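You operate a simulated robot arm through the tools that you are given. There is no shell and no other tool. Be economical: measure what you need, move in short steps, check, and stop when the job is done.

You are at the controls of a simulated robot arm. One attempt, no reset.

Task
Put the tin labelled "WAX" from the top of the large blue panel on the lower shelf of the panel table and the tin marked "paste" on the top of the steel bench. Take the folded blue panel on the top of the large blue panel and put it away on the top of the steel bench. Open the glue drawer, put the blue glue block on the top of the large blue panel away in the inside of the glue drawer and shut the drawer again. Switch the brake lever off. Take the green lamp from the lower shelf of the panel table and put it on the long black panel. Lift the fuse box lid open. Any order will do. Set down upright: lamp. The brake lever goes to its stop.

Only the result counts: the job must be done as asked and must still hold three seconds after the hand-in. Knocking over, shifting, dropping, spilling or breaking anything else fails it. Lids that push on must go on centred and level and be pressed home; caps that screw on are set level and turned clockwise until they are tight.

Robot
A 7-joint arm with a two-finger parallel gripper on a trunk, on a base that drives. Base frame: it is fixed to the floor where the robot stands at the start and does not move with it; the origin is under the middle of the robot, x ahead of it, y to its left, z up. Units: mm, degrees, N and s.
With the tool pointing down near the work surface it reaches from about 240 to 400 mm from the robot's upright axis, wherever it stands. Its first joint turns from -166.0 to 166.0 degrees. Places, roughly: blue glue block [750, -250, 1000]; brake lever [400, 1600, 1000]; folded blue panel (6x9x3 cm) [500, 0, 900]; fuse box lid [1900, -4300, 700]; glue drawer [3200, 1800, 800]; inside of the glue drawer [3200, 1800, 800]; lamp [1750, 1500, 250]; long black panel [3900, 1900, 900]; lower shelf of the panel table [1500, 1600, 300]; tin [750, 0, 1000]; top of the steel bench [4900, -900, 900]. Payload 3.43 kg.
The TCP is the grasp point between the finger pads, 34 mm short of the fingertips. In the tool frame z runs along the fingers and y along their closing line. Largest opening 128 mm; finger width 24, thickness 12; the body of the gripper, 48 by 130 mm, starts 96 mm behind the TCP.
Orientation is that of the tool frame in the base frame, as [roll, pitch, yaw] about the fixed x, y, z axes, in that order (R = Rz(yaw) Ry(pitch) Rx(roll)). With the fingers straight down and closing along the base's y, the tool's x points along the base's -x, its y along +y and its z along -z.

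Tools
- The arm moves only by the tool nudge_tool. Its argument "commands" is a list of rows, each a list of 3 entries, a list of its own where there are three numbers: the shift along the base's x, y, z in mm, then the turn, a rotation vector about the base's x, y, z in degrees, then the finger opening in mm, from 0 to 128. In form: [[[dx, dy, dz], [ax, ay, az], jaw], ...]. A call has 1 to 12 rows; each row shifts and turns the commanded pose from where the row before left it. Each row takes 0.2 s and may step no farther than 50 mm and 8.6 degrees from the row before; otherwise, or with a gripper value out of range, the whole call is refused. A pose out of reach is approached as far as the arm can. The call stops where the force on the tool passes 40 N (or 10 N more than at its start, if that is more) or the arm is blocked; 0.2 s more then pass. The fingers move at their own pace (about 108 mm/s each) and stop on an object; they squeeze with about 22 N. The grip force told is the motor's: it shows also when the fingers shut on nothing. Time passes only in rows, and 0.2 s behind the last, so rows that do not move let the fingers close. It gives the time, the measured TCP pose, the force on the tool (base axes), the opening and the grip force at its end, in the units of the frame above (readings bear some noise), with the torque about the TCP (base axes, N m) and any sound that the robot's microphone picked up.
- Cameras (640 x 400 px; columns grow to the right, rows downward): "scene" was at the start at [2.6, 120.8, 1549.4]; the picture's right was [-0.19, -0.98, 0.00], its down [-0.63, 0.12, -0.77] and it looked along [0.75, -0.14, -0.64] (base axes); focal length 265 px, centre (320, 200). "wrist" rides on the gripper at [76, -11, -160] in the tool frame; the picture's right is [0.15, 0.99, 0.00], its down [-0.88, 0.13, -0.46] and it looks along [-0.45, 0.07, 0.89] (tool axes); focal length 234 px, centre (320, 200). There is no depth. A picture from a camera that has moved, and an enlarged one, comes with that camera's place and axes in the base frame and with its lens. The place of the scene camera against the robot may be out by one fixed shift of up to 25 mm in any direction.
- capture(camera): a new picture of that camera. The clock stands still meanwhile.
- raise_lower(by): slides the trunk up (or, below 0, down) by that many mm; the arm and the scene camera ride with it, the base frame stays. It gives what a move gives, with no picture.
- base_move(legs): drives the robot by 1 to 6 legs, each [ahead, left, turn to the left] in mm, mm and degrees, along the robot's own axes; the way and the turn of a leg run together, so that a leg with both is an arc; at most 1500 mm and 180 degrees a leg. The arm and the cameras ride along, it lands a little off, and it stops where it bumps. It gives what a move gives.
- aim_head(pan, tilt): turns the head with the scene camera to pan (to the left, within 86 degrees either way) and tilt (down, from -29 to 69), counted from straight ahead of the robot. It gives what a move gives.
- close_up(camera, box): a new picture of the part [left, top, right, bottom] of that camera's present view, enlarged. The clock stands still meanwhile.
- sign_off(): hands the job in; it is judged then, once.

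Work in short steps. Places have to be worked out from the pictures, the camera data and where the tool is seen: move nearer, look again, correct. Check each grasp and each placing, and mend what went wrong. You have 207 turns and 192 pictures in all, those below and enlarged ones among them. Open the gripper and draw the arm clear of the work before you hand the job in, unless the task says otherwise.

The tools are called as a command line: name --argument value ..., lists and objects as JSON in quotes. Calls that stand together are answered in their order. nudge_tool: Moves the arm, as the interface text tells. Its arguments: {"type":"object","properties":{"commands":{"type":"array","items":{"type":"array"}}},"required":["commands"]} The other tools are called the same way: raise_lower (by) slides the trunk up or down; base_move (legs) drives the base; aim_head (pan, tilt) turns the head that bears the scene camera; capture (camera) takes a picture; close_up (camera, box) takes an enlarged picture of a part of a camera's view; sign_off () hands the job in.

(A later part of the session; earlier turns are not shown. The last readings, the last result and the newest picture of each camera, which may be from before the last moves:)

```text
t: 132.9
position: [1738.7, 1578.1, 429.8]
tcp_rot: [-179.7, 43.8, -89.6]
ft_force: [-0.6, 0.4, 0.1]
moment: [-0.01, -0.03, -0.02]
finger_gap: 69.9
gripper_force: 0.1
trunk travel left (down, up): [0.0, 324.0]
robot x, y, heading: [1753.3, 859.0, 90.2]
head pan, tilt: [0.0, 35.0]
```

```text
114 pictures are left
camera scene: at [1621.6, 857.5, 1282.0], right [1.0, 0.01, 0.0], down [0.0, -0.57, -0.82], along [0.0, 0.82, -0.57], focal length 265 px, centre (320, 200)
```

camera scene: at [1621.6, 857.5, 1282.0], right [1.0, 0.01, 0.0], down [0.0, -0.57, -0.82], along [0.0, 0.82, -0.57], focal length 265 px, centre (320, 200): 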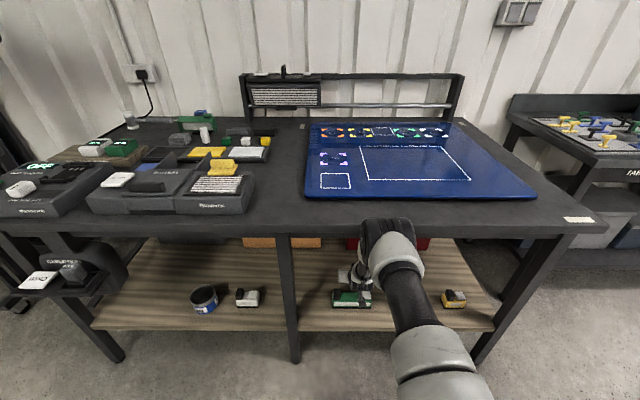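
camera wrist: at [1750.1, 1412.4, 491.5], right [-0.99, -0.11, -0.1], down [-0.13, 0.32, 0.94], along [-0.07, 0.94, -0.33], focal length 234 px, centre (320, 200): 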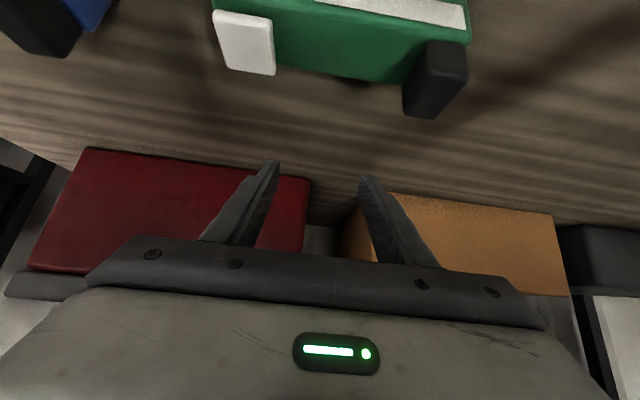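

Fingers behind the lamp and clear of its knobs. Lower, then pull back ~65 mm gently.

nudge_tool --commands '[[[4, 10, -30], [0, 0, 0], 70], [[0, 0, -30], [0, 0, 0], 70], [[0, 0, -26], [0, 0, 0], 70], [[0, 0, 0], [0, 0, 0], 70]]'

capture --camera "wrist"

```text
t: 133.9
position: [1743.1, 1586.3, 342.0]
tcp_rot: [-179.7, 43.9, -89.7]
ft_force: [0.4, -0.1, -0.5]
moment: [-0.03, 0.04, 0.01]
finger_gap: 69.9
gripper_force: 0.0
trunk travel left (down, up): [0.0, 324.0]
robot x, y, heading: [1755.2, 864.6, 90.4]
head pan, tilt: [0.0, 35.0]
```

```text
113 pictures are left
camera wrist: at [1754.6, 1421.5, 404.0], right [-0.99, -0.11, -0.1], down [-0.13, 0.32, 0.94], along [-0.07, 0.94, -0.33], focal length 234 px, centre (320, 200)
```

wrist: 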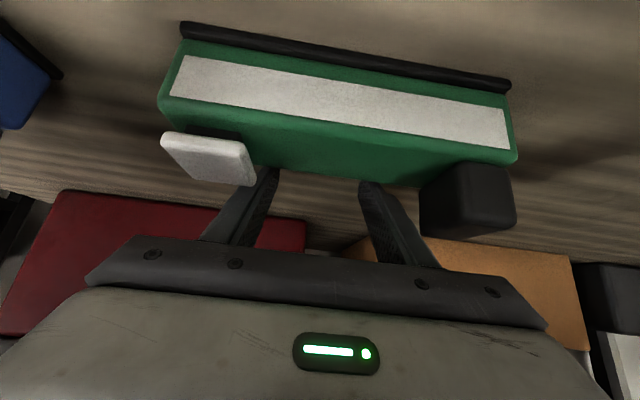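

Now pull toward the edge.

nudge_tool --commands '[[[0, -15, 0], [0, 0, 0], 70], [[0, -15, 0], [0, 0, 0], 70], [[0, -12, 0], [0, 0, 0], 70], [[0, -12, 0], [0, 0, 0], 70], [[0, -12, 0], [0, 0, 0], 70], [[0, -12, 0], [0, 0, 0], 70]]'

capture --camera "wrist"

close_up --camera "scene" --box '[280, 240, 440, 350]'

```text
t: 135.3
position: [1742.4, 1507.6, 340.7]
tcp_rot: [-179.8, 43.7, -89.5]
ft_force: [-0.2, 4.1, 10.0]
moment: [-0.3, 0.35, -0.04]
finger_gap: 69.9
gripper_force: 0.1
trunk travel left (down, up): [0.0, 324.0]
robot x, y, heading: [1748.1, 864.2, 90.2]
head pan, tilt: [0.0, 35.0]
heard: click
```

```text
112 pictures are left
camera wrist: at [1753.9, 1342.4, 402.8], right [-0.99, -0.11, -0.1], down [-0.13, 0.32, 0.94], along [-0.07, 0.94, -0.33], focal length 234 px, centre (320, 200)
```

wrist: 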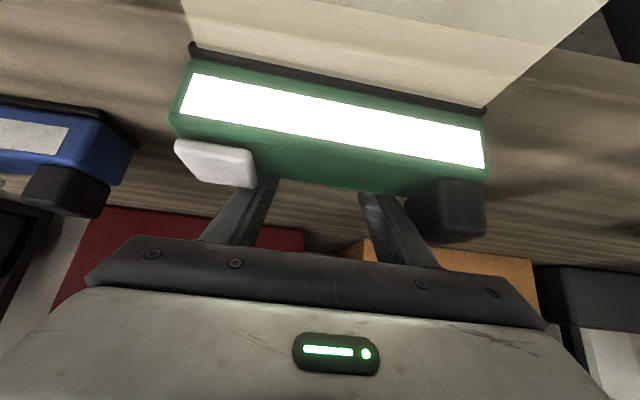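

```text
3.64 times, centred on (360, 295) of scene
camera zoom: at [1621.7, 856.9, 1282.0], right [1.0, 0.01, 0.0], down [0.0, -0.57, -0.82], along [0.0, 0.82, -0.57], focal length 964 px, centre (174, -146)
```

zoom: 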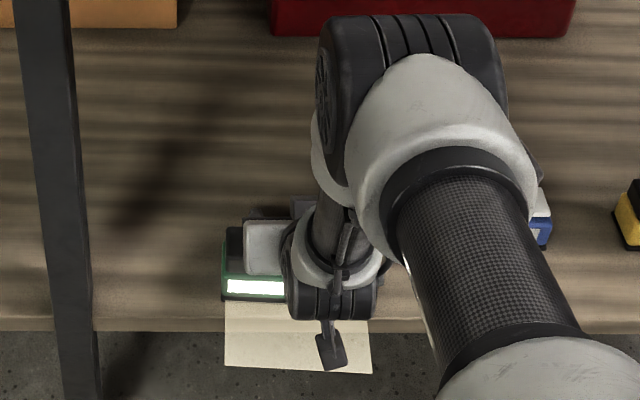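

The lamp's light clicked on (its switch was touched). I'll press it off again shortly. First retreat and turn the tool to point straight down.

nudge_tool --commands '[[[0, 12, 10], [0, 0, 0], 70], [[0, -10, 45], [0, 0, 0], 40], [[0, -40, 25], [0, 0, 0], 0], [[0, -45, 10], [0, 0, 0], 0], [[0, -45, 10], [-8, 0, 0], 0], [[0, -30, 0], [-8, 0, 0], 0], [[0, -20, 0], [-8, 0, 0], 0], [[0, 0, 0], [-8, 0, 0], 0], [[0, 0, 0], [-8, 0, 0], 0], [[0, 0, 0], [-4, 0, 0], 0], [[0, 0, 0], [0, 0, 0], 0]]'

capture --camera "wrist"

capture --camera "scene"

```text
t: 137.7
position: [1742.4, 1329.3, 441.8]
tcp_rot: [179.9, -0.2, -89.8]
ft_force: [0.7, 0.3, 0.1]
moment: [0.02, -0.03, -0.02]
finger_gap: 0.0
gripper_force: 21.9
trunk travel left (down, up): [0.0, 324.0]
robot x, y, heading: [1754.4, 863.1, 90.2]
head pan, tilt: [0.0, 35.0]
```

```text
110 pictures are left
camera wrist: at [1753.8, 1255.1, 601.9], right [-0.99, -0.15, 0.0], down [-0.13, 0.88, 0.45], along [-0.07, 0.45, -0.89], focal length 234 px, centre (320, 200)
```

wrist: 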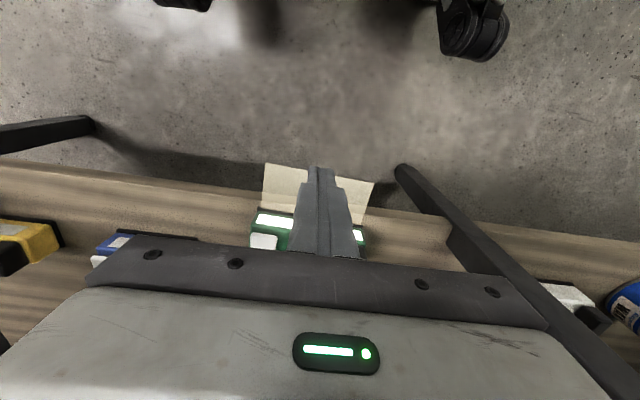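

```text
109 pictures are left
camera scene: at [1621.6, 857.5, 1282.0], right [1.0, 0.01, 0.0], down [0.0, -0.57, -0.82], along [0.0, 0.82, -0.57], focal length 265 px, centre (320, 200)
```

scene: 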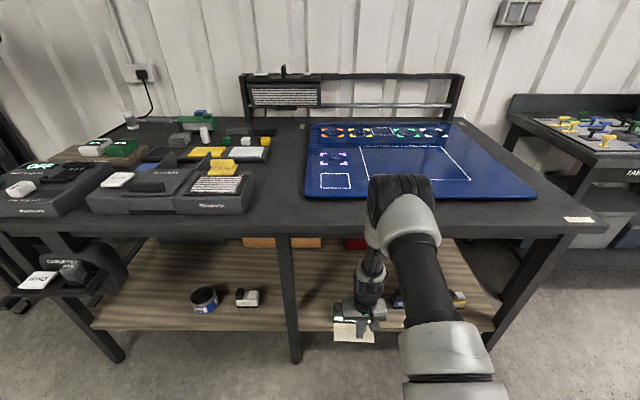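

Switch at ≈(1802,1456). Press it once with the closed fingertips to turn the lamp off again.

nudge_tool --commands '[[[20, 42, 0], [0, 0, 0], 0], [[20, 42, 0], [0, 0, 0], 0], [[20, 43, 0], [0, 0, 0], 0], [[0, 0, -25], [0, 0, 0], 0], [[0, 0, -15], [0, 0, 0], 0], [[0, 0, 0], [0, 0, 0], 0]]'

capture --camera "wrist"

capture --camera "scene"

```text
t: 138.5
position: [1778.6, 1396.6, 422.9]
tcp_rot: [179.3, -4.3, -88.5]
ft_force: [-0.7, 0.1, 0.1]
moment: [-0.02, 0.02, -0.02]
finger_gap: 0.0
gripper_force: 22.3
trunk travel left (down, up): [0.0, 324.0]
robot x, y, heading: [1752.0, 852.0, 90.5]
head pan, tilt: [0.0, 35.0]
stopped in row 3: the force on the tool passed its limit at 47 N (the readings are from after the stop); the commanded pose is now the measured one
```

```text
108 pictures are left
camera wrist: at [1795.3, 1334.5, 587.1], right [-0.98, -0.17, 0.02], down [-0.15, 0.91, 0.39], along [-0.09, 0.38, -0.92], focal length 234 px, centre (320, 200)
```

wrist: 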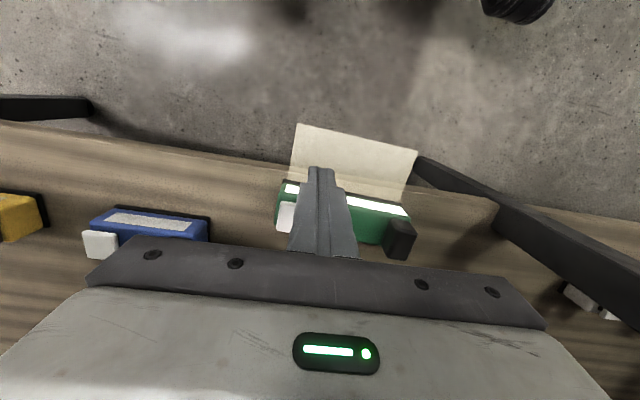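

```text
107 pictures are left
camera scene: at [1620.1, 846.0, 1281.0], right [1.0, 0.01, 0.0], down [0.01, -0.57, -0.82], along [-0.01, 0.82, -0.57], focal length 265 px, centre (320, 200)
```

scene: 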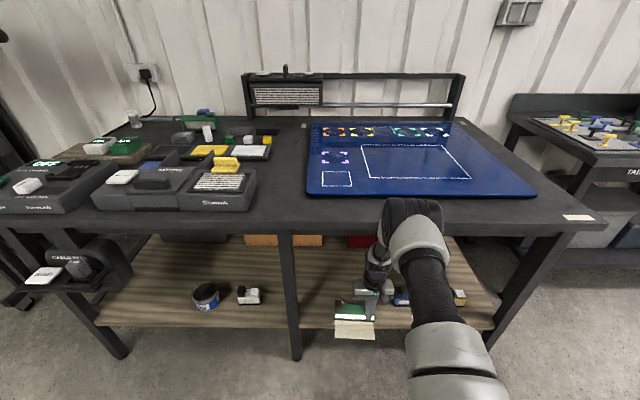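

Forearm met the table edge; nothing appears displaced. I back the base 110 mm so the arm goes in flatter, and restore the tool vertical.

base_move --legs '[[-110, 0, -0.3]]'

nudge_tool --commands '[[[0, 20, 0], [-4, 0, -0.5], 0], [[0, 40, 0], [0, 0, 0], 0], [[0, 0, 0], [0, 0, 0], 0]]'

capture --camera "scene"

```text
t: 139.7
position: [1784.0, 1295.9, 426.5]
tcp_rot: [179.3, -3.8, -88.8]
ft_force: [1.1, -0.7, 0.4]
moment: [0.0, 0.02, 0.01]
finger_gap: 0.0
gripper_force: 22.1
trunk travel left (down, up): [0.0, 324.0]
robot x, y, heading: [1752.3, 748.5, 90.2]
head pan, tilt: [0.0, 35.0]
```

```text
t: 140.4
position: [1785.5, 1356.7, 427.1]
tcp_rot: [179.1, -7.9, -89.3]
ft_force: [-0.4, -1.3, -0.1]
moment: [-0.02, 0.02, -0.01]
finger_gap: 0.0
gripper_force: 21.5
trunk travel left (down, up): [0.0, 324.0]
robot x, y, heading: [1746.9, 748.3, 90.3]
head pan, tilt: [0.0, 35.0]
```

```text
106 pictures are left
camera scene: at [1620.8, 741.6, 1282.0], right [1.0, 0.0, 0.0], down [0.0, -0.57, -0.82], along [0.0, 0.82, -0.57], focal length 265 px, centre (320, 200)
```

scene: 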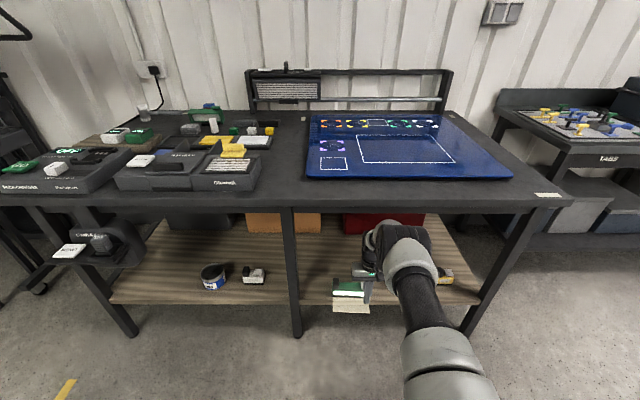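

Elbow is now well back. Correct the tilt and extend to above the switch.

nudge_tool --commands '[[[6, 30, 0], [8, 0, 0], 0], [[6, 35, 0], [0, 0, 0], 0], [[5, 33, 0], [0, 0, 0], 0], [[0, 0, 0], [0, 0, 0], 0]]'

capture --camera "wrist"

capture --camera "scene"

```text
t: 141.4
position: [1796.1, 1432.6, 429.8]
tcp_rot: [179.3, 0.1, -89.3]
ft_force: [0.5, -0.2, 1.3]
moment: [0.0, -0.03, -0.01]
finger_gap: 0.2
gripper_force: 21.7
out of reach, approached as far as the arm can: row 3
trunk travel left (down, up): [0.0, 324.0]
robot x, y, heading: [1752.5, 747.8, 90.1]
head pan, tilt: [0.0, 35.0]
```

```text
105 pictures are left
camera wrist: at [1810.1, 1357.1, 588.5], right [-0.99, -0.16, 0.01], down [-0.14, 0.88, 0.46], along [-0.08, 0.45, -0.89], focal length 234 px, centre (320, 200)
```

wrist: 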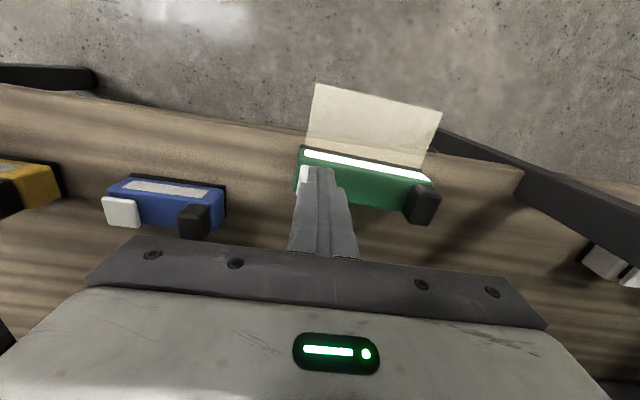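

```text
104 pictures are left
camera scene: at [1620.8, 741.6, 1282.0], right [1.0, 0.0, 0.0], down [0.0, -0.57, -0.82], along [0.0, 0.82, -0.57], focal length 265 px, centre (320, 200)
```

scene: 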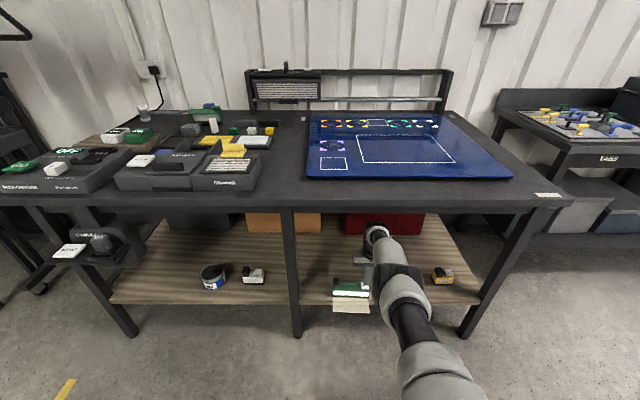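

Near full stretch; advance base 30 mm, then align over the switch and press.

base_move --legs '[[30, 0, 0]]'

nudge_tool --commands '[[[10, -4, -20], [0, 0, 0], 0], [[0, 0, -20], [0, 0, 0], 0], [[0, 0, 0], [0, 0, 0], 0]]'

close_up --camera "wrist" --box '[240, 80, 460, 260]'

```text
t: 142.3
position: [1795.2, 1463.5, 429.7]
tcp_rot: [179.3, 0.3, -89.3]
ft_force: [-1.2, -1.5, 0.6]
moment: [0.0, -0.02, 0.01]
finger_gap: 0.0
gripper_force: 21.7
trunk travel left (down, up): [0.0, 324.0]
robot x, y, heading: [1749.6, 780.2, 90.1]
head pan, tilt: [0.0, 35.0]
```

```text
t: 143.1
position: [1804.2, 1451.3, 403.5]
tcp_rot: [179.3, 0.2, -89.3]
ft_force: [0.0, 0.2, 0.7]
moment: [-0.03, -0.01, 0.0]
finger_gap: 0.2
gripper_force: 22.3
out of reach, approached as far as the arm can: row 1, 2
trunk travel left (down, up): [0.0, 324.0]
robot x, y, heading: [1752.3, 774.6, 90.1]
head pan, tilt: [0.0, 35.0]
```

```text
2.22 times, centred on (350, 170) of wrist
camera zoom: at [1818.3, 1375.8, 561.6], right [-0.99, -0.16, 0.01], down [-0.14, 0.88, 0.46], along [-0.08, 0.45, -0.89], focal length 520 px, centre (253, 267)
```

zoom: 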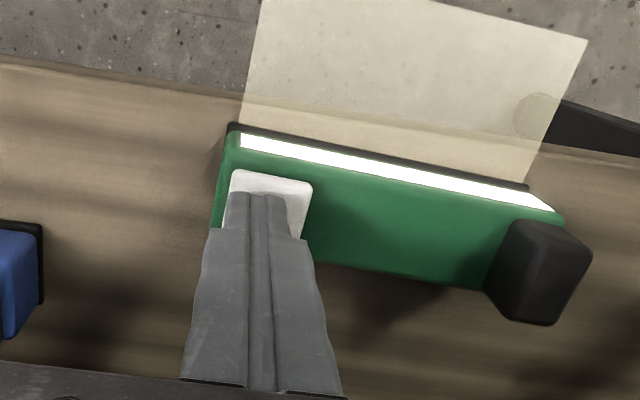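

Fingertips are right above the switch; a little more base advance for reach, then press down.

base_move --legs '[[25, 0, 0]]'

nudge_tool --commands '[[[0, -22, 0], [0, 0, 0], 0], [[0, 0, -10], [0, 0, 0], 0], [[0, 0, -6], [0, 0, 0], 0], [[0, 0, -4], [0, 0, 0], 0], [[0, 0, 0], [0, 0, 0], 0]]'

close_up --camera "wrist" --box '[240, 80, 460, 260]'

```text
t: 143.9
position: [1803.7, 1476.2, 402.7]
tcp_rot: [179.3, 0.2, -89.2]
ft_force: [0.2, 0.2, -0.3]
moment: [0.0, -0.02, 0.0]
finger_gap: 0.3
gripper_force: 21.6
trunk travel left (down, up): [0.0, 324.0]
robot x, y, heading: [1752.1, 799.1, 90.1]
head pan, tilt: [0.0, 35.0]
```

```text
t: 145.1
position: [1804.1, 1455.9, 384.9]
tcp_rot: [179.3, 0.3, -89.3]
ft_force: [-2.4, -6.3, 24.1]
moment: [-0.31, 0.08, 0.06]
finger_gap: 0.1
gripper_force: 22.3
trunk travel left (down, up): [0.0, 324.0]
robot x, y, heading: [1750.7, 805.4, 90.3]
head pan, tilt: [0.0, 35.0]
heard: click
```

```text
2.22 times, centred on (350, 170) of wrist
camera zoom: at [1818.1, 1379.3, 543.8], right [-0.99, -0.16, 0.01], down [-0.14, 0.88, 0.46], along [-0.08, 0.46, -0.89], focal length 520 px, centre (253, 267)
```

zoom: 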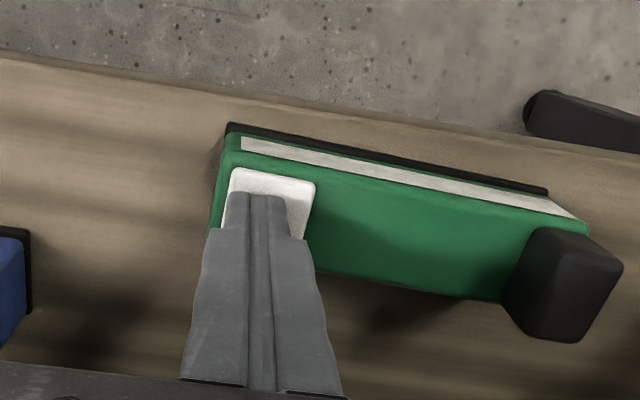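

Lamp is off again. Rise a little and yaw the tool 90° while moving over the lamp's middle.

nudge_tool --commands '[[[0, 0, 20], [0, 0, 0], 0], [[0, 0, 22], [0, 0, 0], 0], [[-20, 0, 0], [0, 0, 8.2], 0], [[-20, 0, 0], [0, 0, 8.2], 0], [[-20, 0, 0], [0, 0, 8.2], 0], [[0, 0, 0], [0, 0, 8.2], 0], [[0, 0, 0], [0, 0, 8.2], 0], [[0, 0, 0], [0, 0, 8.2], 0], [[0, 0, 0], [0, 0, 8.2], 0], [[0, 0, 0], [0, 0, 8.2], 0]]'

nudge_tool --commands '[[[0, 0, 0], [0, 0, 8.2], 0], [[0, 0, 0], [0, 0, 8.2], 30], [[0, 0, 0], [0, 0, 8.2], 60], [[0, 0, 0], [0, 0, 0], 90], [[0, 0, 0], [0, 0, 0], 90]]'

capture --camera "wrist"

capture --camera "scene"

```text
t: 147.3
position: [1743.0, 1454.6, 427.3]
tcp_rot: [179.2, 0.1, -23.5]
ft_force: [-0.2, -0.2, 0.3]
moment: [0.0, 0.04, 0.0]
finger_gap: 0.0
gripper_force: 22.3
trunk travel left (down, up): [0.0, 324.0]
robot x, y, heading: [1750.9, 804.4, 89.9]
head pan, tilt: [0.0, 35.0]
```

```text
t: 148.5
position: [1744.9, 1454.1, 425.1]
tcp_rot: [179.3, 0.2, 1.0]
ft_force: [-0.3, 0.3, -0.6]
moment: [0.02, 0.01, -0.02]
finger_gap: 90.3
gripper_force: 0.0
trunk travel left (down, up): [0.0, 324.0]
robot x, y, heading: [1750.0, 801.0, 90.2]
head pan, tilt: [0.0, 35.0]
```

```text
101 pictures are left
camera wrist: at [1819.9, 1468.8, 583.6], right [0.16, -0.99, 0.01], down [-0.88, -0.14, 0.46], along [-0.45, -0.09, -0.89], focal length 234 px, centre (320, 200)
```

wrist: 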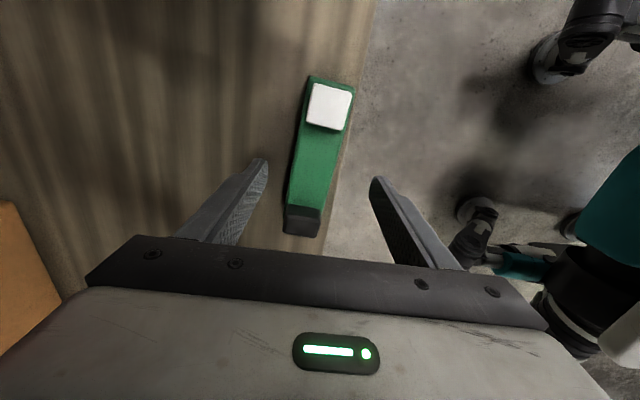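

```text
100 pictures are left
camera scene: at [1620.6, 796.3, 1282.0], right [1.0, 0.0, 0.0], down [0.0, -0.57, -0.82], along [0.0, 0.82, -0.57], focal length 265 px, centre (320, 200)
```

scene: 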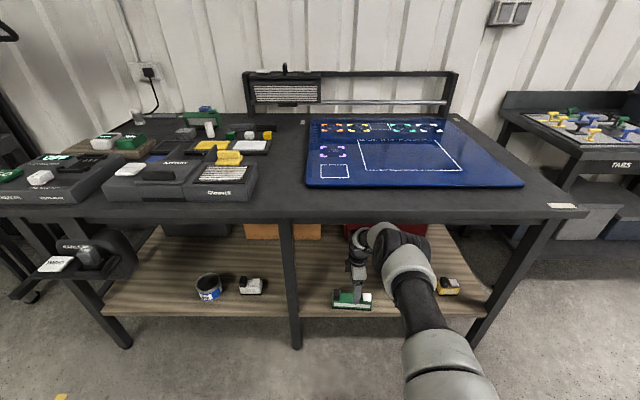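

The lamp is centred between the fingers. Descend to z≈338 and close.

nudge_tool --commands '[[[0, 0, -40], [0, 0, 0], 90], [[0, 0, -35], [0, 0, 0], 90], [[0, 0, -11], [0, 0, 0], 90], [[0, 0, 0], [0, 0, 0], 30], [[0, 0, 0], [0, 0, 0], 30], [[0, 0, 0], [0, 0, 0], 30], [[0, 0, 0], [0, 0, 0], 30]]'

capture --camera "wrist"

```text
t: 150.1
position: [1747.5, 1443.3, 341.1]
tcp_rot: [179.3, 0.3, 0.9]
ft_force: [0.4, 0.6, 2.5]
moment: [0.12, 0.29, -0.04]
finger_gap: 45.8
gripper_force: 22.2
out of reach, approached as far as the arm can: row 2, 3
trunk travel left (down, up): [0.0, 324.0]
robot x, y, heading: [1752.6, 801.7, 90.4]
head pan, tilt: [0.0, 35.0]
```

```text
99 pictures are left
camera wrist: at [1822.6, 1457.3, 499.9], right [0.16, -0.99, 0.01], down [-0.88, -0.14, 0.46], along [-0.45, -0.09, -0.89], focal length 234 px, centre (320, 200)
```

wrist: 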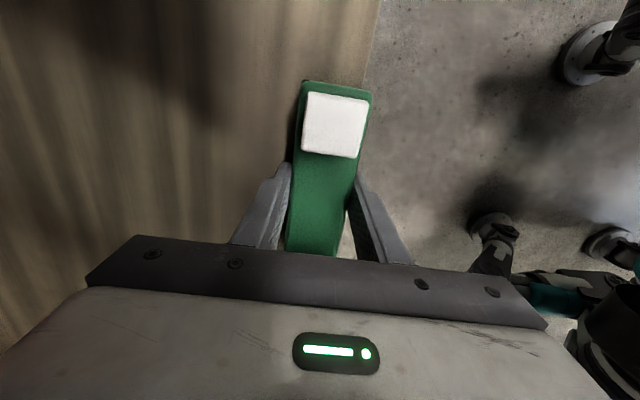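

Gripped at 45.8 mm. Lift with trunk 50 mm and check.

raise_lower --by 50

capture --camera "wrist"

```text
t: 151.0
position: [1747.1, 1441.6, 389.6]
tcp_rot: [179.2, 0.2, 0.9]
ft_force: [-0.5, 0.4, -4.3]
moment: [0.01, -0.06, 0.04]
finger_gap: 45.9
gripper_force: 22.0
trunk travel left (down, up): [-50.0, 274.0]
robot x, y, heading: [1751.2, 802.9, 90.3]
head pan, tilt: [0.0, 35.0]
```

```text
98 pictures are left
camera wrist: at [1822.6, 1457.3, 549.4], right [0.16, -0.99, 0.01], down [-0.88, -0.14, 0.46], along [-0.45, -0.09, -0.89], focal length 234 px, centre (320, 200)
```

wrist: 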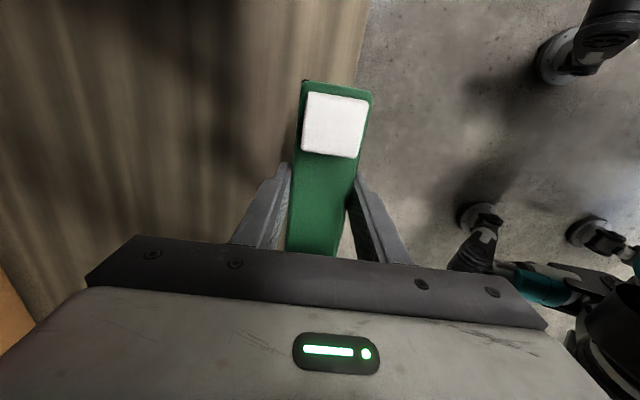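

Held well. Back out, raise trunk and arm to carrying height.

base_move --legs '[[-280, 0, 0]]'

raise_lower --by 130

nudge_tool --commands '[[[0, -20, 44], [0, 0, 0], 30], [[0, -20, 44], [0, 0, 0], 30], [[0, -20, 44], [0, 0, 0], 30], [[0, -20, 44], [0, 0, 0], 30], [[0, -20, 44], [0, 0, 0], 30], [[0, -20, 44], [0, 0, 0], 30], [[0, -20, 44], [0, 0, 0], 30], [[0, -20, 44], [0, 0, 0], 30], [[0, -20, 44], [0, 0, 0], 30], [[0, -20, 44], [0, 0, 0], 30], [[0, -20, 44], [0, 0, 0], 30], [[0, 0, 44], [0, 0, 0], 30]]'

aim_head --pan -70 --tilt 15

capture --camera "scene"

```text
t: 153.0
position: [1745.0, 1156.6, 390.7]
tcp_rot: [179.1, 0.2, 1.2]
ft_force: [0.2, -0.2, -3.5]
moment: [-0.01, -0.05, 0.03]
finger_gap: 45.6
gripper_force: 21.8
trunk travel left (down, up): [-50.0, 274.0]
robot x, y, heading: [1751.8, 517.8, 90.1]
head pan, tilt: [0.0, 35.0]
```

```text
t: 154.6
position: [1746.0, 1156.8, 521.2]
tcp_rot: [179.2, 0.1, 1.2]
ft_force: [-1.1, -0.3, -4.4]
moment: [0.0, -0.01, -0.01]
finger_gap: 45.5
gripper_force: 22.0
trunk travel left (down, up): [-180.0, 144.0]
robot x, y, heading: [1756.3, 515.0, 90.7]
head pan, tilt: [0.0, 35.0]
```

```text
t: 157.2
position: [1741.7, 1238.9, 975.6]
tcp_rot: [179.0, 0.3, 1.2]
ft_force: [0.0, -0.2, -3.9]
moment: [0.0, -0.08, 0.0]
finger_gap: 45.7
gripper_force: 21.5
out of reach, approached as far as the arm can: row 1, 2, 3, 4, 5, 6, 7, 8, 9, 10, 11
trunk travel left (down, up): [-180.0, 144.0]
robot x, y, heading: [1753.4, 514.6, 90.7]
head pan, tilt: [0.0, 35.0]
```

```text
t: 158.6
position: [1742.5, 1239.0, 976.1]
tcp_rot: [179.2, 0.3, 1.2]
ft_force: [-0.3, 1.1, -3.3]
moment: [0.01, -0.04, 0.05]
finger_gap: 45.8
gripper_force: 22.0
trunk travel left (down, up): [-180.0, 144.0]
robot x, y, heading: [1750.2, 520.2, 90.4]
head pan, tilt: [-70.0, 15.0]
```

```text
97 pictures are left
camera scene: at [1710.7, 455.8, 1493.9], right [0.35, -0.94, 0.0], down [-0.24, -0.09, -0.97], along [0.9, 0.34, -0.26], focal length 265 px, centre (320, 200)
```

scene: 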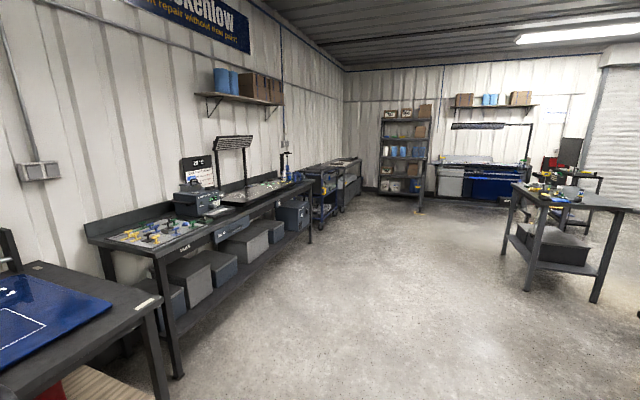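

Let me zoom on the glue bench and the steel bench.

close_up --camera "scene" --box '[80, 130, 330, 280]'

close_up --camera "scene" --box '[480, 140, 640, 260]'

nudge_tool --commands '[[[0, -40, 0], [0, 0, 0], 30], [[0, -40, 0], [0, 0, 0], 30], [[0, -40, 0], [0, 0, 0], 30], [[0, -40, 0], [0, 0, 0], 30], [[0, -40, 0], [0, 0, 0], 30], [[0, -40, 0], [0, 0, 0], 30], [[0, -40, 0], [0, 0, 0], 30]]'

```text
2.56 times, centred on (205, 205) of scene
camera zoom: at [1710.7, 455.8, 1493.9], right [0.35, -0.94, 0.0], down [-0.24, -0.09, -0.97], along [0.9, 0.34, -0.26], focal length 679 px, centre (614, 187)
```

zoom: 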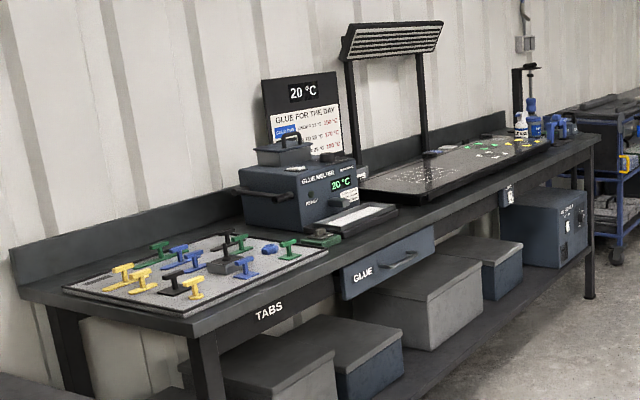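

```text
3.33 times, centred on (560, 200) of scene
camera zoom: at [1710.7, 455.8, 1493.9], right [0.35, -0.94, 0.0], down [-0.24, -0.09, -0.97], along [0.9, 0.34, -0.26], focal length 884 px, centre (-480, 200)
```

zoom: 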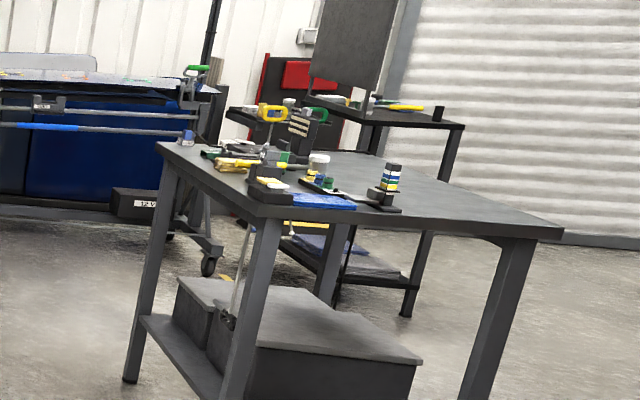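

```text
t: 160.2
position: [1740.8, 960.9, 974.5]
tcp_rot: [179.3, 0.1, 1.2]
ft_force: [-0.2, -0.7, -3.2]
moment: [0.04, -0.02, 0.02]
finger_gap: 45.6
gripper_force: 21.7
trunk travel left (down, up): [-180.0, 144.0]
robot x, y, heading: [1755.5, 517.1, 90.6]
head pan, tilt: [-70.0, 15.0]
```

Long black panel is on the TABS bench (under the light stand). Raise trunk and drive there sideways.

raise_lower --by 140

base_move --legs '[[0, -1100, 0], [0, -1000, 0], [250, 0, 0]]'

aim_head --pan 0 --tilt 35

capture --camera "scene"

```text
t: 161.9
position: [1740.9, 961.1, 1114.8]
tcp_rot: [179.0, 0.2, 1.2]
ft_force: [-0.5, 0.0, -3.5]
moment: [-0.01, -0.03, 0.01]
finger_gap: 45.7
gripper_force: 21.7
trunk travel left (down, up): [-320.0, 4.0]
robot x, y, heading: [1754.3, 519.8, 90.6]
head pan, tilt: [-70.0, 15.0]
```

```text
t: 183.8
position: [3845.0, 1209.9, 1113.5]
tcp_rot: [179.2, 0.2, 1.1]
ft_force: [0.1, 0.6, -4.1]
moment: [-0.02, 0.0, -0.04]
finger_gap: 45.9
gripper_force: 21.8
trunk travel left (down, up): [-320.0, 4.0]
robot x, y, heading: [3856.8, 766.6, 90.5]
head pan, tilt: [-70.0, 15.0]
```

```text
t: 185.2
position: [3843.8, 1209.4, 1112.9]
tcp_rot: [179.2, 0.3, 1.2]
ft_force: [-1.3, -0.2, -4.7]
moment: [0.02, -0.02, 0.01]
finger_gap: 45.7
gripper_force: 21.9
trunk travel left (down, up): [-320.0, 4.0]
robot x, y, heading: [3855.7, 766.4, 90.5]
head pan, tilt: [0.0, 35.0]
```

```text
94 pictures are left
camera scene: at [3727.0, 759.2, 1602.0], right [1.0, 0.01, 0.0], down [0.0, -0.57, -0.82], along [-0.01, 0.82, -0.57], focal length 265 px, centre (320, 200)
```

scene: 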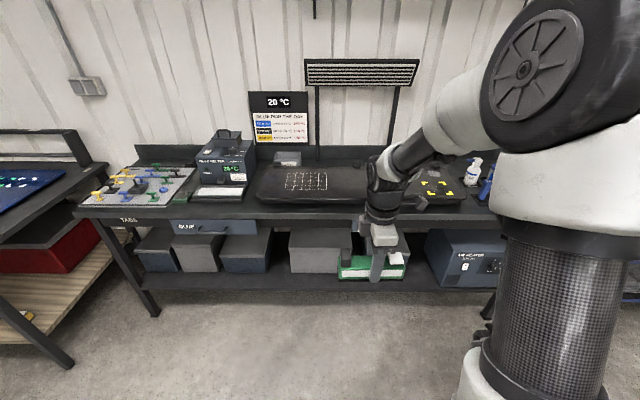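

close_up --camera "scene" --box '[180, 120, 500, 260]'

capture --camera "wrist"

```text
2.00 times, centred on (340, 190) of scene
camera zoom: at [3727.0, 759.2, 1602.0], right [1.0, 0.01, 0.0], down [0.0, -0.57, -0.82], along [-0.01, 0.82, -0.57], focal length 530 px, centre (280, 220)
```

zoom: 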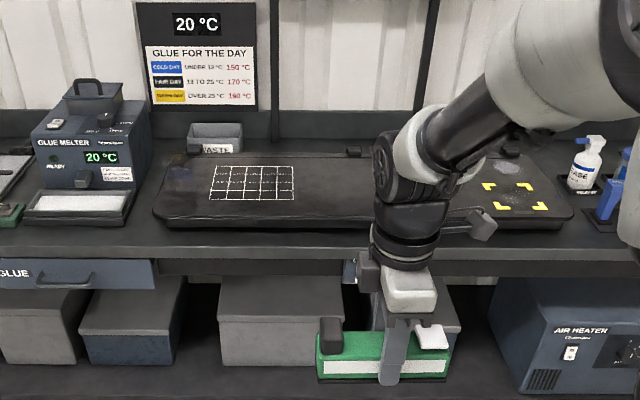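

```text
92 pictures are left
camera wrist: at [3921.1, 1225.1, 1272.7], right [0.17, -0.99, 0.01], down [-0.88, -0.14, 0.46], along [-0.45, -0.09, -0.89], focal length 234 px, centre (320, 200)
```

wrist: 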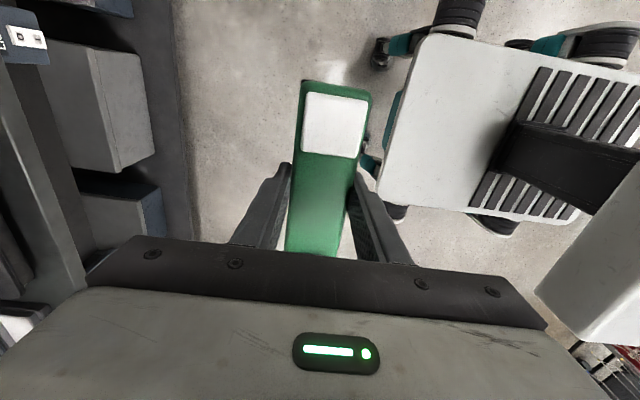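

I'll place the lamp at the clear middle of the panel (x≈3880, y≈1840). Drive up and extend.

base_move --legs '[[480, 0, -0.5]]'

nudge_tool --commands '[[[12, 40, 0], [0, 0, 0], 30], [[12, 40, 0], [0, 0, 0], 30], [[12, 40, 0], [0, 0, 0], 30], [[0, 30, -30], [0, 0, 0], 30], [[0, 0, 0], [0, 0, 0], 30]]'

capture --camera "scene"

capture --camera "wrist"

```text
t: 188.0
position: [3848.0, 1679.7, 1113.5]
tcp_rot: [179.2, 0.2, 0.6]
ft_force: [0.2, 0.4, -3.4]
moment: [0.0, -0.03, -0.01]
finger_gap: 45.7
gripper_force: 21.7
trunk travel left (down, up): [-320.0, 4.0]
robot x, y, heading: [3860.4, 1233.2, 89.7]
head pan, tilt: [0.0, 35.0]
```

```text
t: 189.2
position: [3881.0, 1828.7, 1084.2]
tcp_rot: [179.2, 0.2, 0.6]
ft_force: [-0.2, -0.5, -4.4]
moment: [0.0, -0.03, 0.01]
finger_gap: 45.6
gripper_force: 21.5
trunk travel left (down, up): [-320.0, 4.0]
robot x, y, heading: [3855.9, 1233.4, 90.3]
head pan, tilt: [0.0, 35.0]
```

```text
91 pictures are left
camera scene: at [3725.2, 1230.5, 1602.0], right [1.0, 0.0, 0.0], down [0.0, -0.57, -0.82], along [0.0, 0.82, -0.57], focal length 265 px, centre (320, 200)
```

scene: 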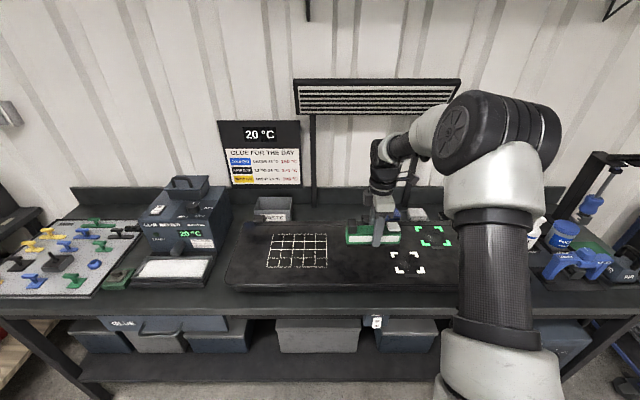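

```text
90 pictures are left
camera wrist: at [3957.4, 1844.2, 1243.8], right [0.16, -0.99, 0.01], down [-0.88, -0.13, 0.46], along [-0.45, -0.08, -0.89], focal length 234 px, centre (320, 200)
```

wrist: 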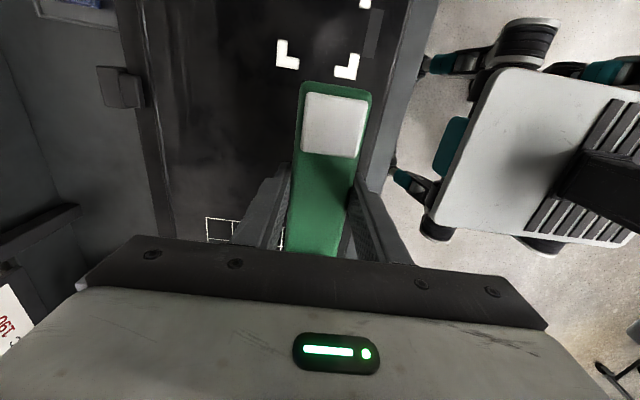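

Lower the lamp: first 115 mm by trunk, then small arm steps.

raise_lower --by -115

nudge_tool --commands '[[[0, 0, -6], [0, 0, 0], 30], [[0, 0, -6], [0, 0, 0], 30], [[0, 0, 0], [0, 0, 0], 30]]'

close_up --camera "scene" --box '[300, 180, 460, 290]'

```text
t: 190.6
position: [3880.6, 1828.2, 971.1]
tcp_rot: [179.3, 0.3, 0.6]
ft_force: [-0.1, -1.1, 2.3]
moment: [0.11, 0.05, 0.03]
finger_gap: 45.7
gripper_force: 22.2
trunk travel left (down, up): [-205.0, 119.0]
robot x, y, heading: [3857.8, 1238.6, 89.9]
head pan, tilt: [0.0, 35.0]
```

```text
t: 191.2
position: [3881.2, 1832.2, 970.4]
tcp_rot: [-179.9, 0.1, 0.5]
ft_force: [0.7, -0.5, 17.8]
moment: [-0.57, 0.1, 0.01]
finger_gap: 45.6
gripper_force: 21.6
trunk travel left (down, up): [-205.0, 119.0]
robot x, y, heading: [3852.7, 1232.7, 90.1]
head pan, tilt: [0.0, 35.0]
stopped in row 2: the force on the tool passed its limit at 46 N (the readings are from after the stop); the commanded pose is now the measured one
```

```text
3.64 times, centred on (380, 235) of scene
camera zoom: at [3725.2, 1228.3, 1487.0], right [1.0, 0.0, 0.0], down [0.0, -0.57, -0.82], along [0.0, 0.82, -0.57], focal length 964 px, centre (102, 73)
```

zoom: 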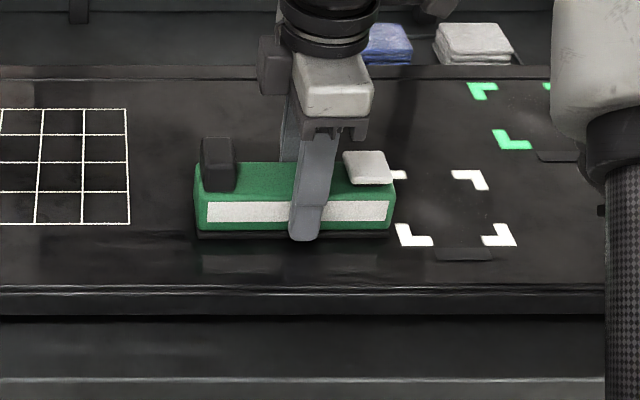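

The lamp rests on the panel. Release and rise.

nudge_tool --commands '[[[0, 0, 1], [0, 0, 0], 46], [[0, 0, 0], [0, 0, 0], 60], [[0, 0, 0], [0, 0, 0], 80], [[0, 0, 0], [0, 0, 0], 90], [[0, 0, 30], [0, 0, 0], 90], [[0, 0, 40], [0, 0, 0], 90], [[0, 0, 40], [0, 0, 0], 90]]'

capture --camera "scene"

capture --camera "wrist"

```text
t: 192.8
position: [3883.8, 1832.1, 1077.6]
tcp_rot: [179.7, 0.0, 0.4]
ft_force: [0.9, -0.3, -0.1]
moment: [-0.03, 0.0, -0.02]
finger_gap: 90.1
gripper_force: 0.1
trunk travel left (down, up): [-205.0, 119.0]
robot x, y, heading: [3855.0, 1236.2, 89.7]
head pan, tilt: [0.0, 35.0]
```

```text
88 pictures are left
camera scene: at [3725.2, 1230.0, 1486.9], right [1.0, 0.0, 0.0], down [0.0, -0.57, -0.82], along [0.0, 0.82, -0.57], focal length 265 px, centre (320, 200)
```

scene: 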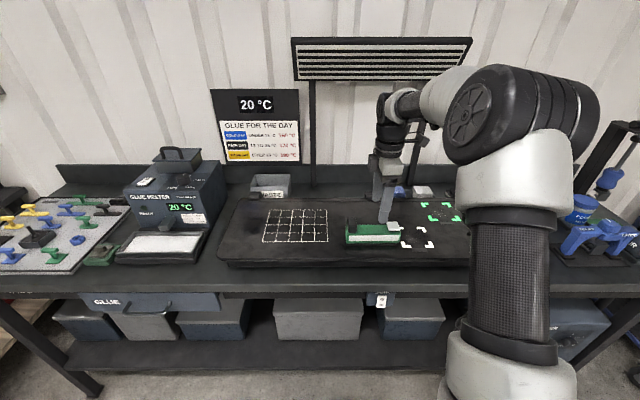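

```text
87 pictures are left
camera wrist: at [3959.9, 1845.2, 1235.4], right [0.16, -0.99, 0.01], down [-0.88, -0.14, 0.46], along [-0.45, -0.08, -0.89], focal length 234 px, centre (320, 200)
```

wrist: 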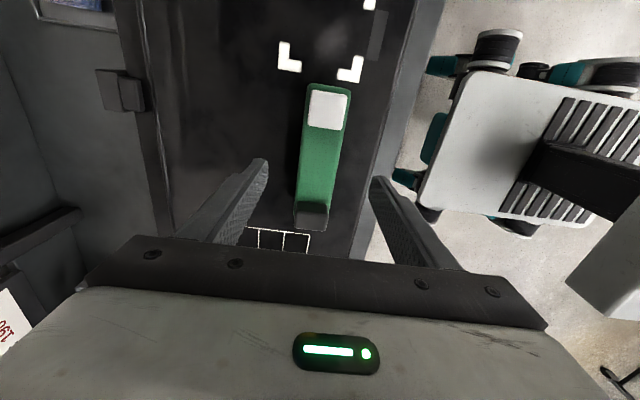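

Lamp stands on the long black panel. Next, while empty-handed, open the glue drawer: retract and move left in front of it.

nudge_tool --commands '[[[0, -45, 10], [0, 0, 0], 90], [[0, -45, 0], [0, 0, 0], 90], [[0, -45, 0], [0, 0, 0], 90], [[0, -45, 0], [0, 0, 0], 90]]'

base_move --legs '[[-200, 0, 0], [0, 600, 0]]'

aim_head --pan 0 --tilt 45

capture --camera "scene"

capture --camera "wrist"

```text
t: 193.8
position: [3883.4, 1649.4, 1085.5]
tcp_rot: [179.7, 0.2, 0.5]
ft_force: [0.6, -0.3, -0.2]
moment: [-0.02, 0.01, -0.03]
finger_gap: 90.0
gripper_force: 0.0
trunk travel left (down, up): [-205.0, 119.0]
robot x, y, heading: [3856.3, 1237.2, 90.0]
head pan, tilt: [0.0, 35.0]
```

```text
t: 201.2
position: [3283.4, 1452.6, 1086.3]
tcp_rot: [179.6, 0.0, 0.4]
ft_force: [0.3, 0.6, 0.1]
moment: [0.01, 0.05, -0.02]
finger_gap: 90.0
gripper_force: 0.0
trunk travel left (down, up): [-205.0, 119.0]
robot x, y, heading: [3254.2, 1037.7, 89.9]
head pan, tilt: [0.0, 35.0]
```

```text
t: 201.9
position: [3283.2, 1453.0, 1086.2]
tcp_rot: [179.7, 0.1, 0.4]
ft_force: [-0.8, 0.0, -0.1]
moment: [0.01, -0.01, 0.0]
finger_gap: 90.0
gripper_force: 0.0
trunk travel left (down, up): [-205.0, 119.0]
robot x, y, heading: [3257.0, 1039.8, 89.6]
head pan, tilt: [0.0, 45.0]
```

```text
86 pictures are left
camera scene: at [3124.9, 1026.8, 1472.2], right [1.0, 0.0, 0.0], down [0.0, -0.71, -0.71], along [0.0, 0.71, -0.71], focal length 265 px, centre (320, 200)
```

scene: 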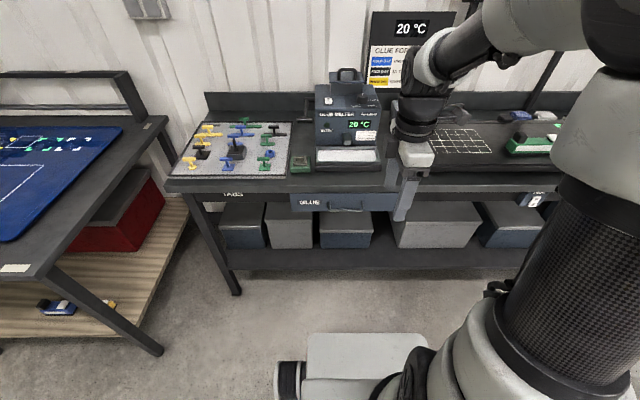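

```text
85 pictures are left
camera wrist: at [3359.5, 1466.1, 1245.1], right [0.15, -0.99, 0.0], down [-0.88, -0.13, 0.46], along [-0.45, -0.07, -0.89], focal length 234 px, centre (320, 200)
```

wrist: 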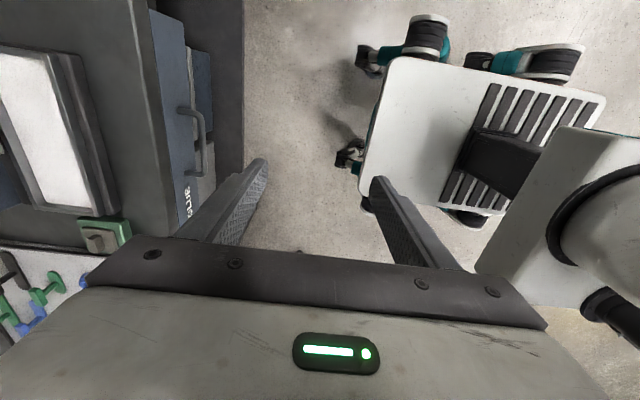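

Zoom to the handle from both cameras.

close_up --camera "wrist" --box '[120, 60, 260, 240]'

close_up --camera "scene" --box '[270, 170, 430, 260]'

```text
2.22 times, centred on (190, 150) of wrist
camera zoom: at [3359.5, 1466.1, 1245.1], right [0.15, -0.99, 0.0], down [-0.88, -0.13, 0.46], along [-0.45, -0.07, -0.89], focal length 520 px, centre (609, 311)
```

zoom: 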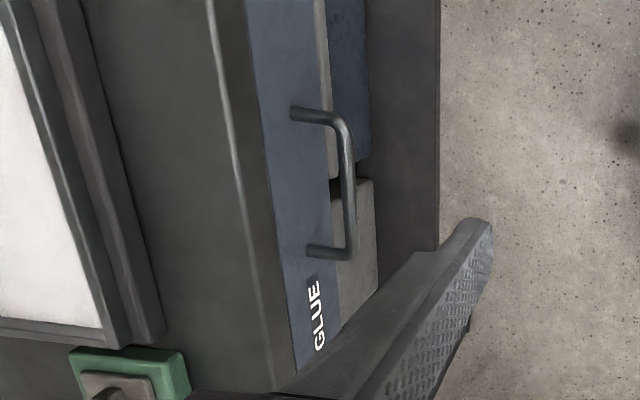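

```text
4.00 times, centred on (350, 215) of scene
camera zoom: at [3124.9, 1026.8, 1472.2], right [1.0, 0.0, 0.0], down [0.0, -0.71, -0.71], along [0.0, 0.71, -0.71], focal length 1061 px, centre (200, 140)
```

zoom: 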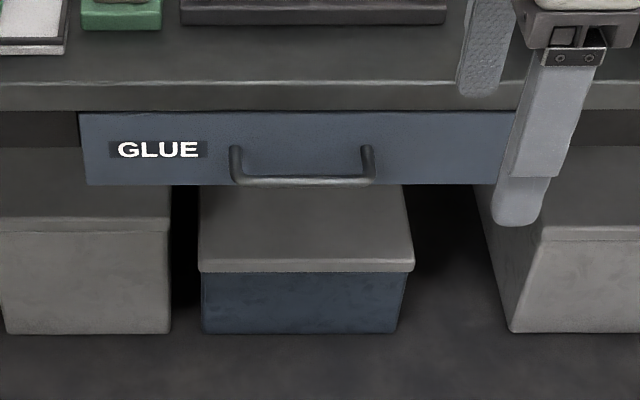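

The handle bar is at about (3198, 1690, 756), standing off ~42 mm. I'll grip it with the tool tilted 60° forward and fingers closing in the vertical plane; rotate first.

nudge_tool --commands '[[[-20, 0, 0], [7.5, 0, 0], 60], [[-20, 0, 0], [7.5, 0, 0], 60], [[-20, 0, 0], [7.5, 0, 0], 50], [[-20, 0, 0], [7.5, 0, 0], 50], [[0, 0, 0], [7.5, 0, 0], 50], [[0, 0, 0], [7.5, 0, 0], 50], [[0, 0, 0], [7.5, 0, 0], 50], [[0, 0, 0], [7.5, 0, 0], 50], [[0, 0, 0], [0, 0, 0], 50]]'

raise_lower --by -195

capture --camera "wrist"

capture --camera "scene"

```text
t: 203.8
position: [3186.5, 1513.7, 1097.0]
tcp_rot: [-124.8, 8.2, -0.3]
ft_force: [0.1, 0.4, 0.3]
moment: [-0.02, 0.01, 0.07]
finger_gap: 50.2
gripper_force: 0.1
out of reach, approached as far as the arm can: row 6, 7, 8
trunk travel left (down, up): [-205.0, 119.0]
robot x, y, heading: [3258.4, 1040.1, 89.6]
head pan, tilt: [0.0, 45.0]
stopped in row 9: the arm was blocked; the commanded pose is now the measured one
```

```text
t: 205.9
position: [3186.5, 1513.3, 901.7]
tcp_rot: [-124.8, 8.3, -0.3]
ft_force: [0.3, -0.2, -0.3]
moment: [-0.03, 0.02, 0.02]
finger_gap: 50.2
gripper_force: 0.1
trunk travel left (down, up): [-10.0, 314.0]
robot x, y, heading: [3258.7, 1039.4, 90.0]
head pan, tilt: [0.0, 45.0]
```

```text
82 pictures are left
camera wrist: at [3274.2, 1388.0, 989.3], right [0.03, -0.56, -0.82], down [-0.85, -0.44, 0.28], along [-0.52, 0.7, -0.49], focal length 234 px, centre (320, 200)
```

wrist: 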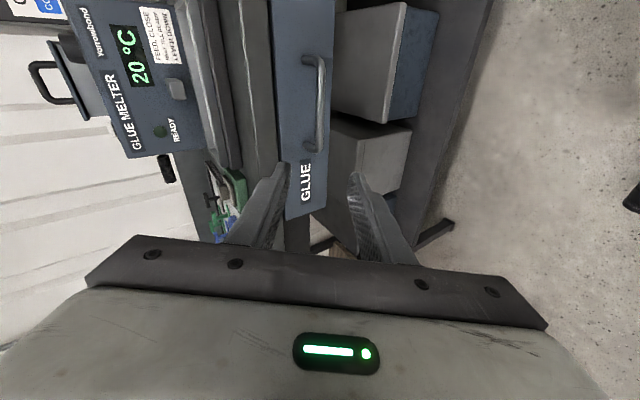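

```text
81 pictures are left
camera scene: at [3078.1, 1013.2, 1278.7], right [0.82, 0.57, 0.0], down [0.39, -0.57, -0.72], along [-0.41, 0.59, -0.69], focal length 265 px, centre (320, 200)
```

scene: 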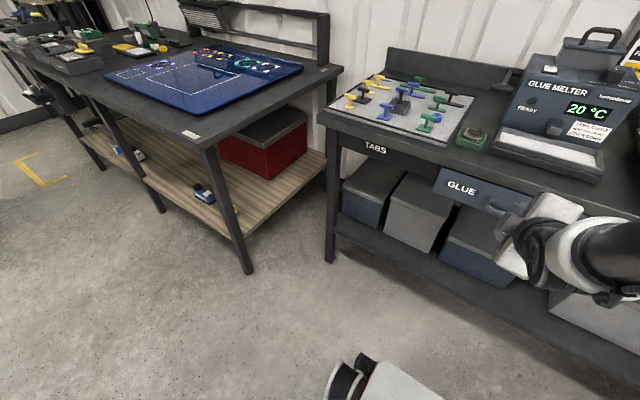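

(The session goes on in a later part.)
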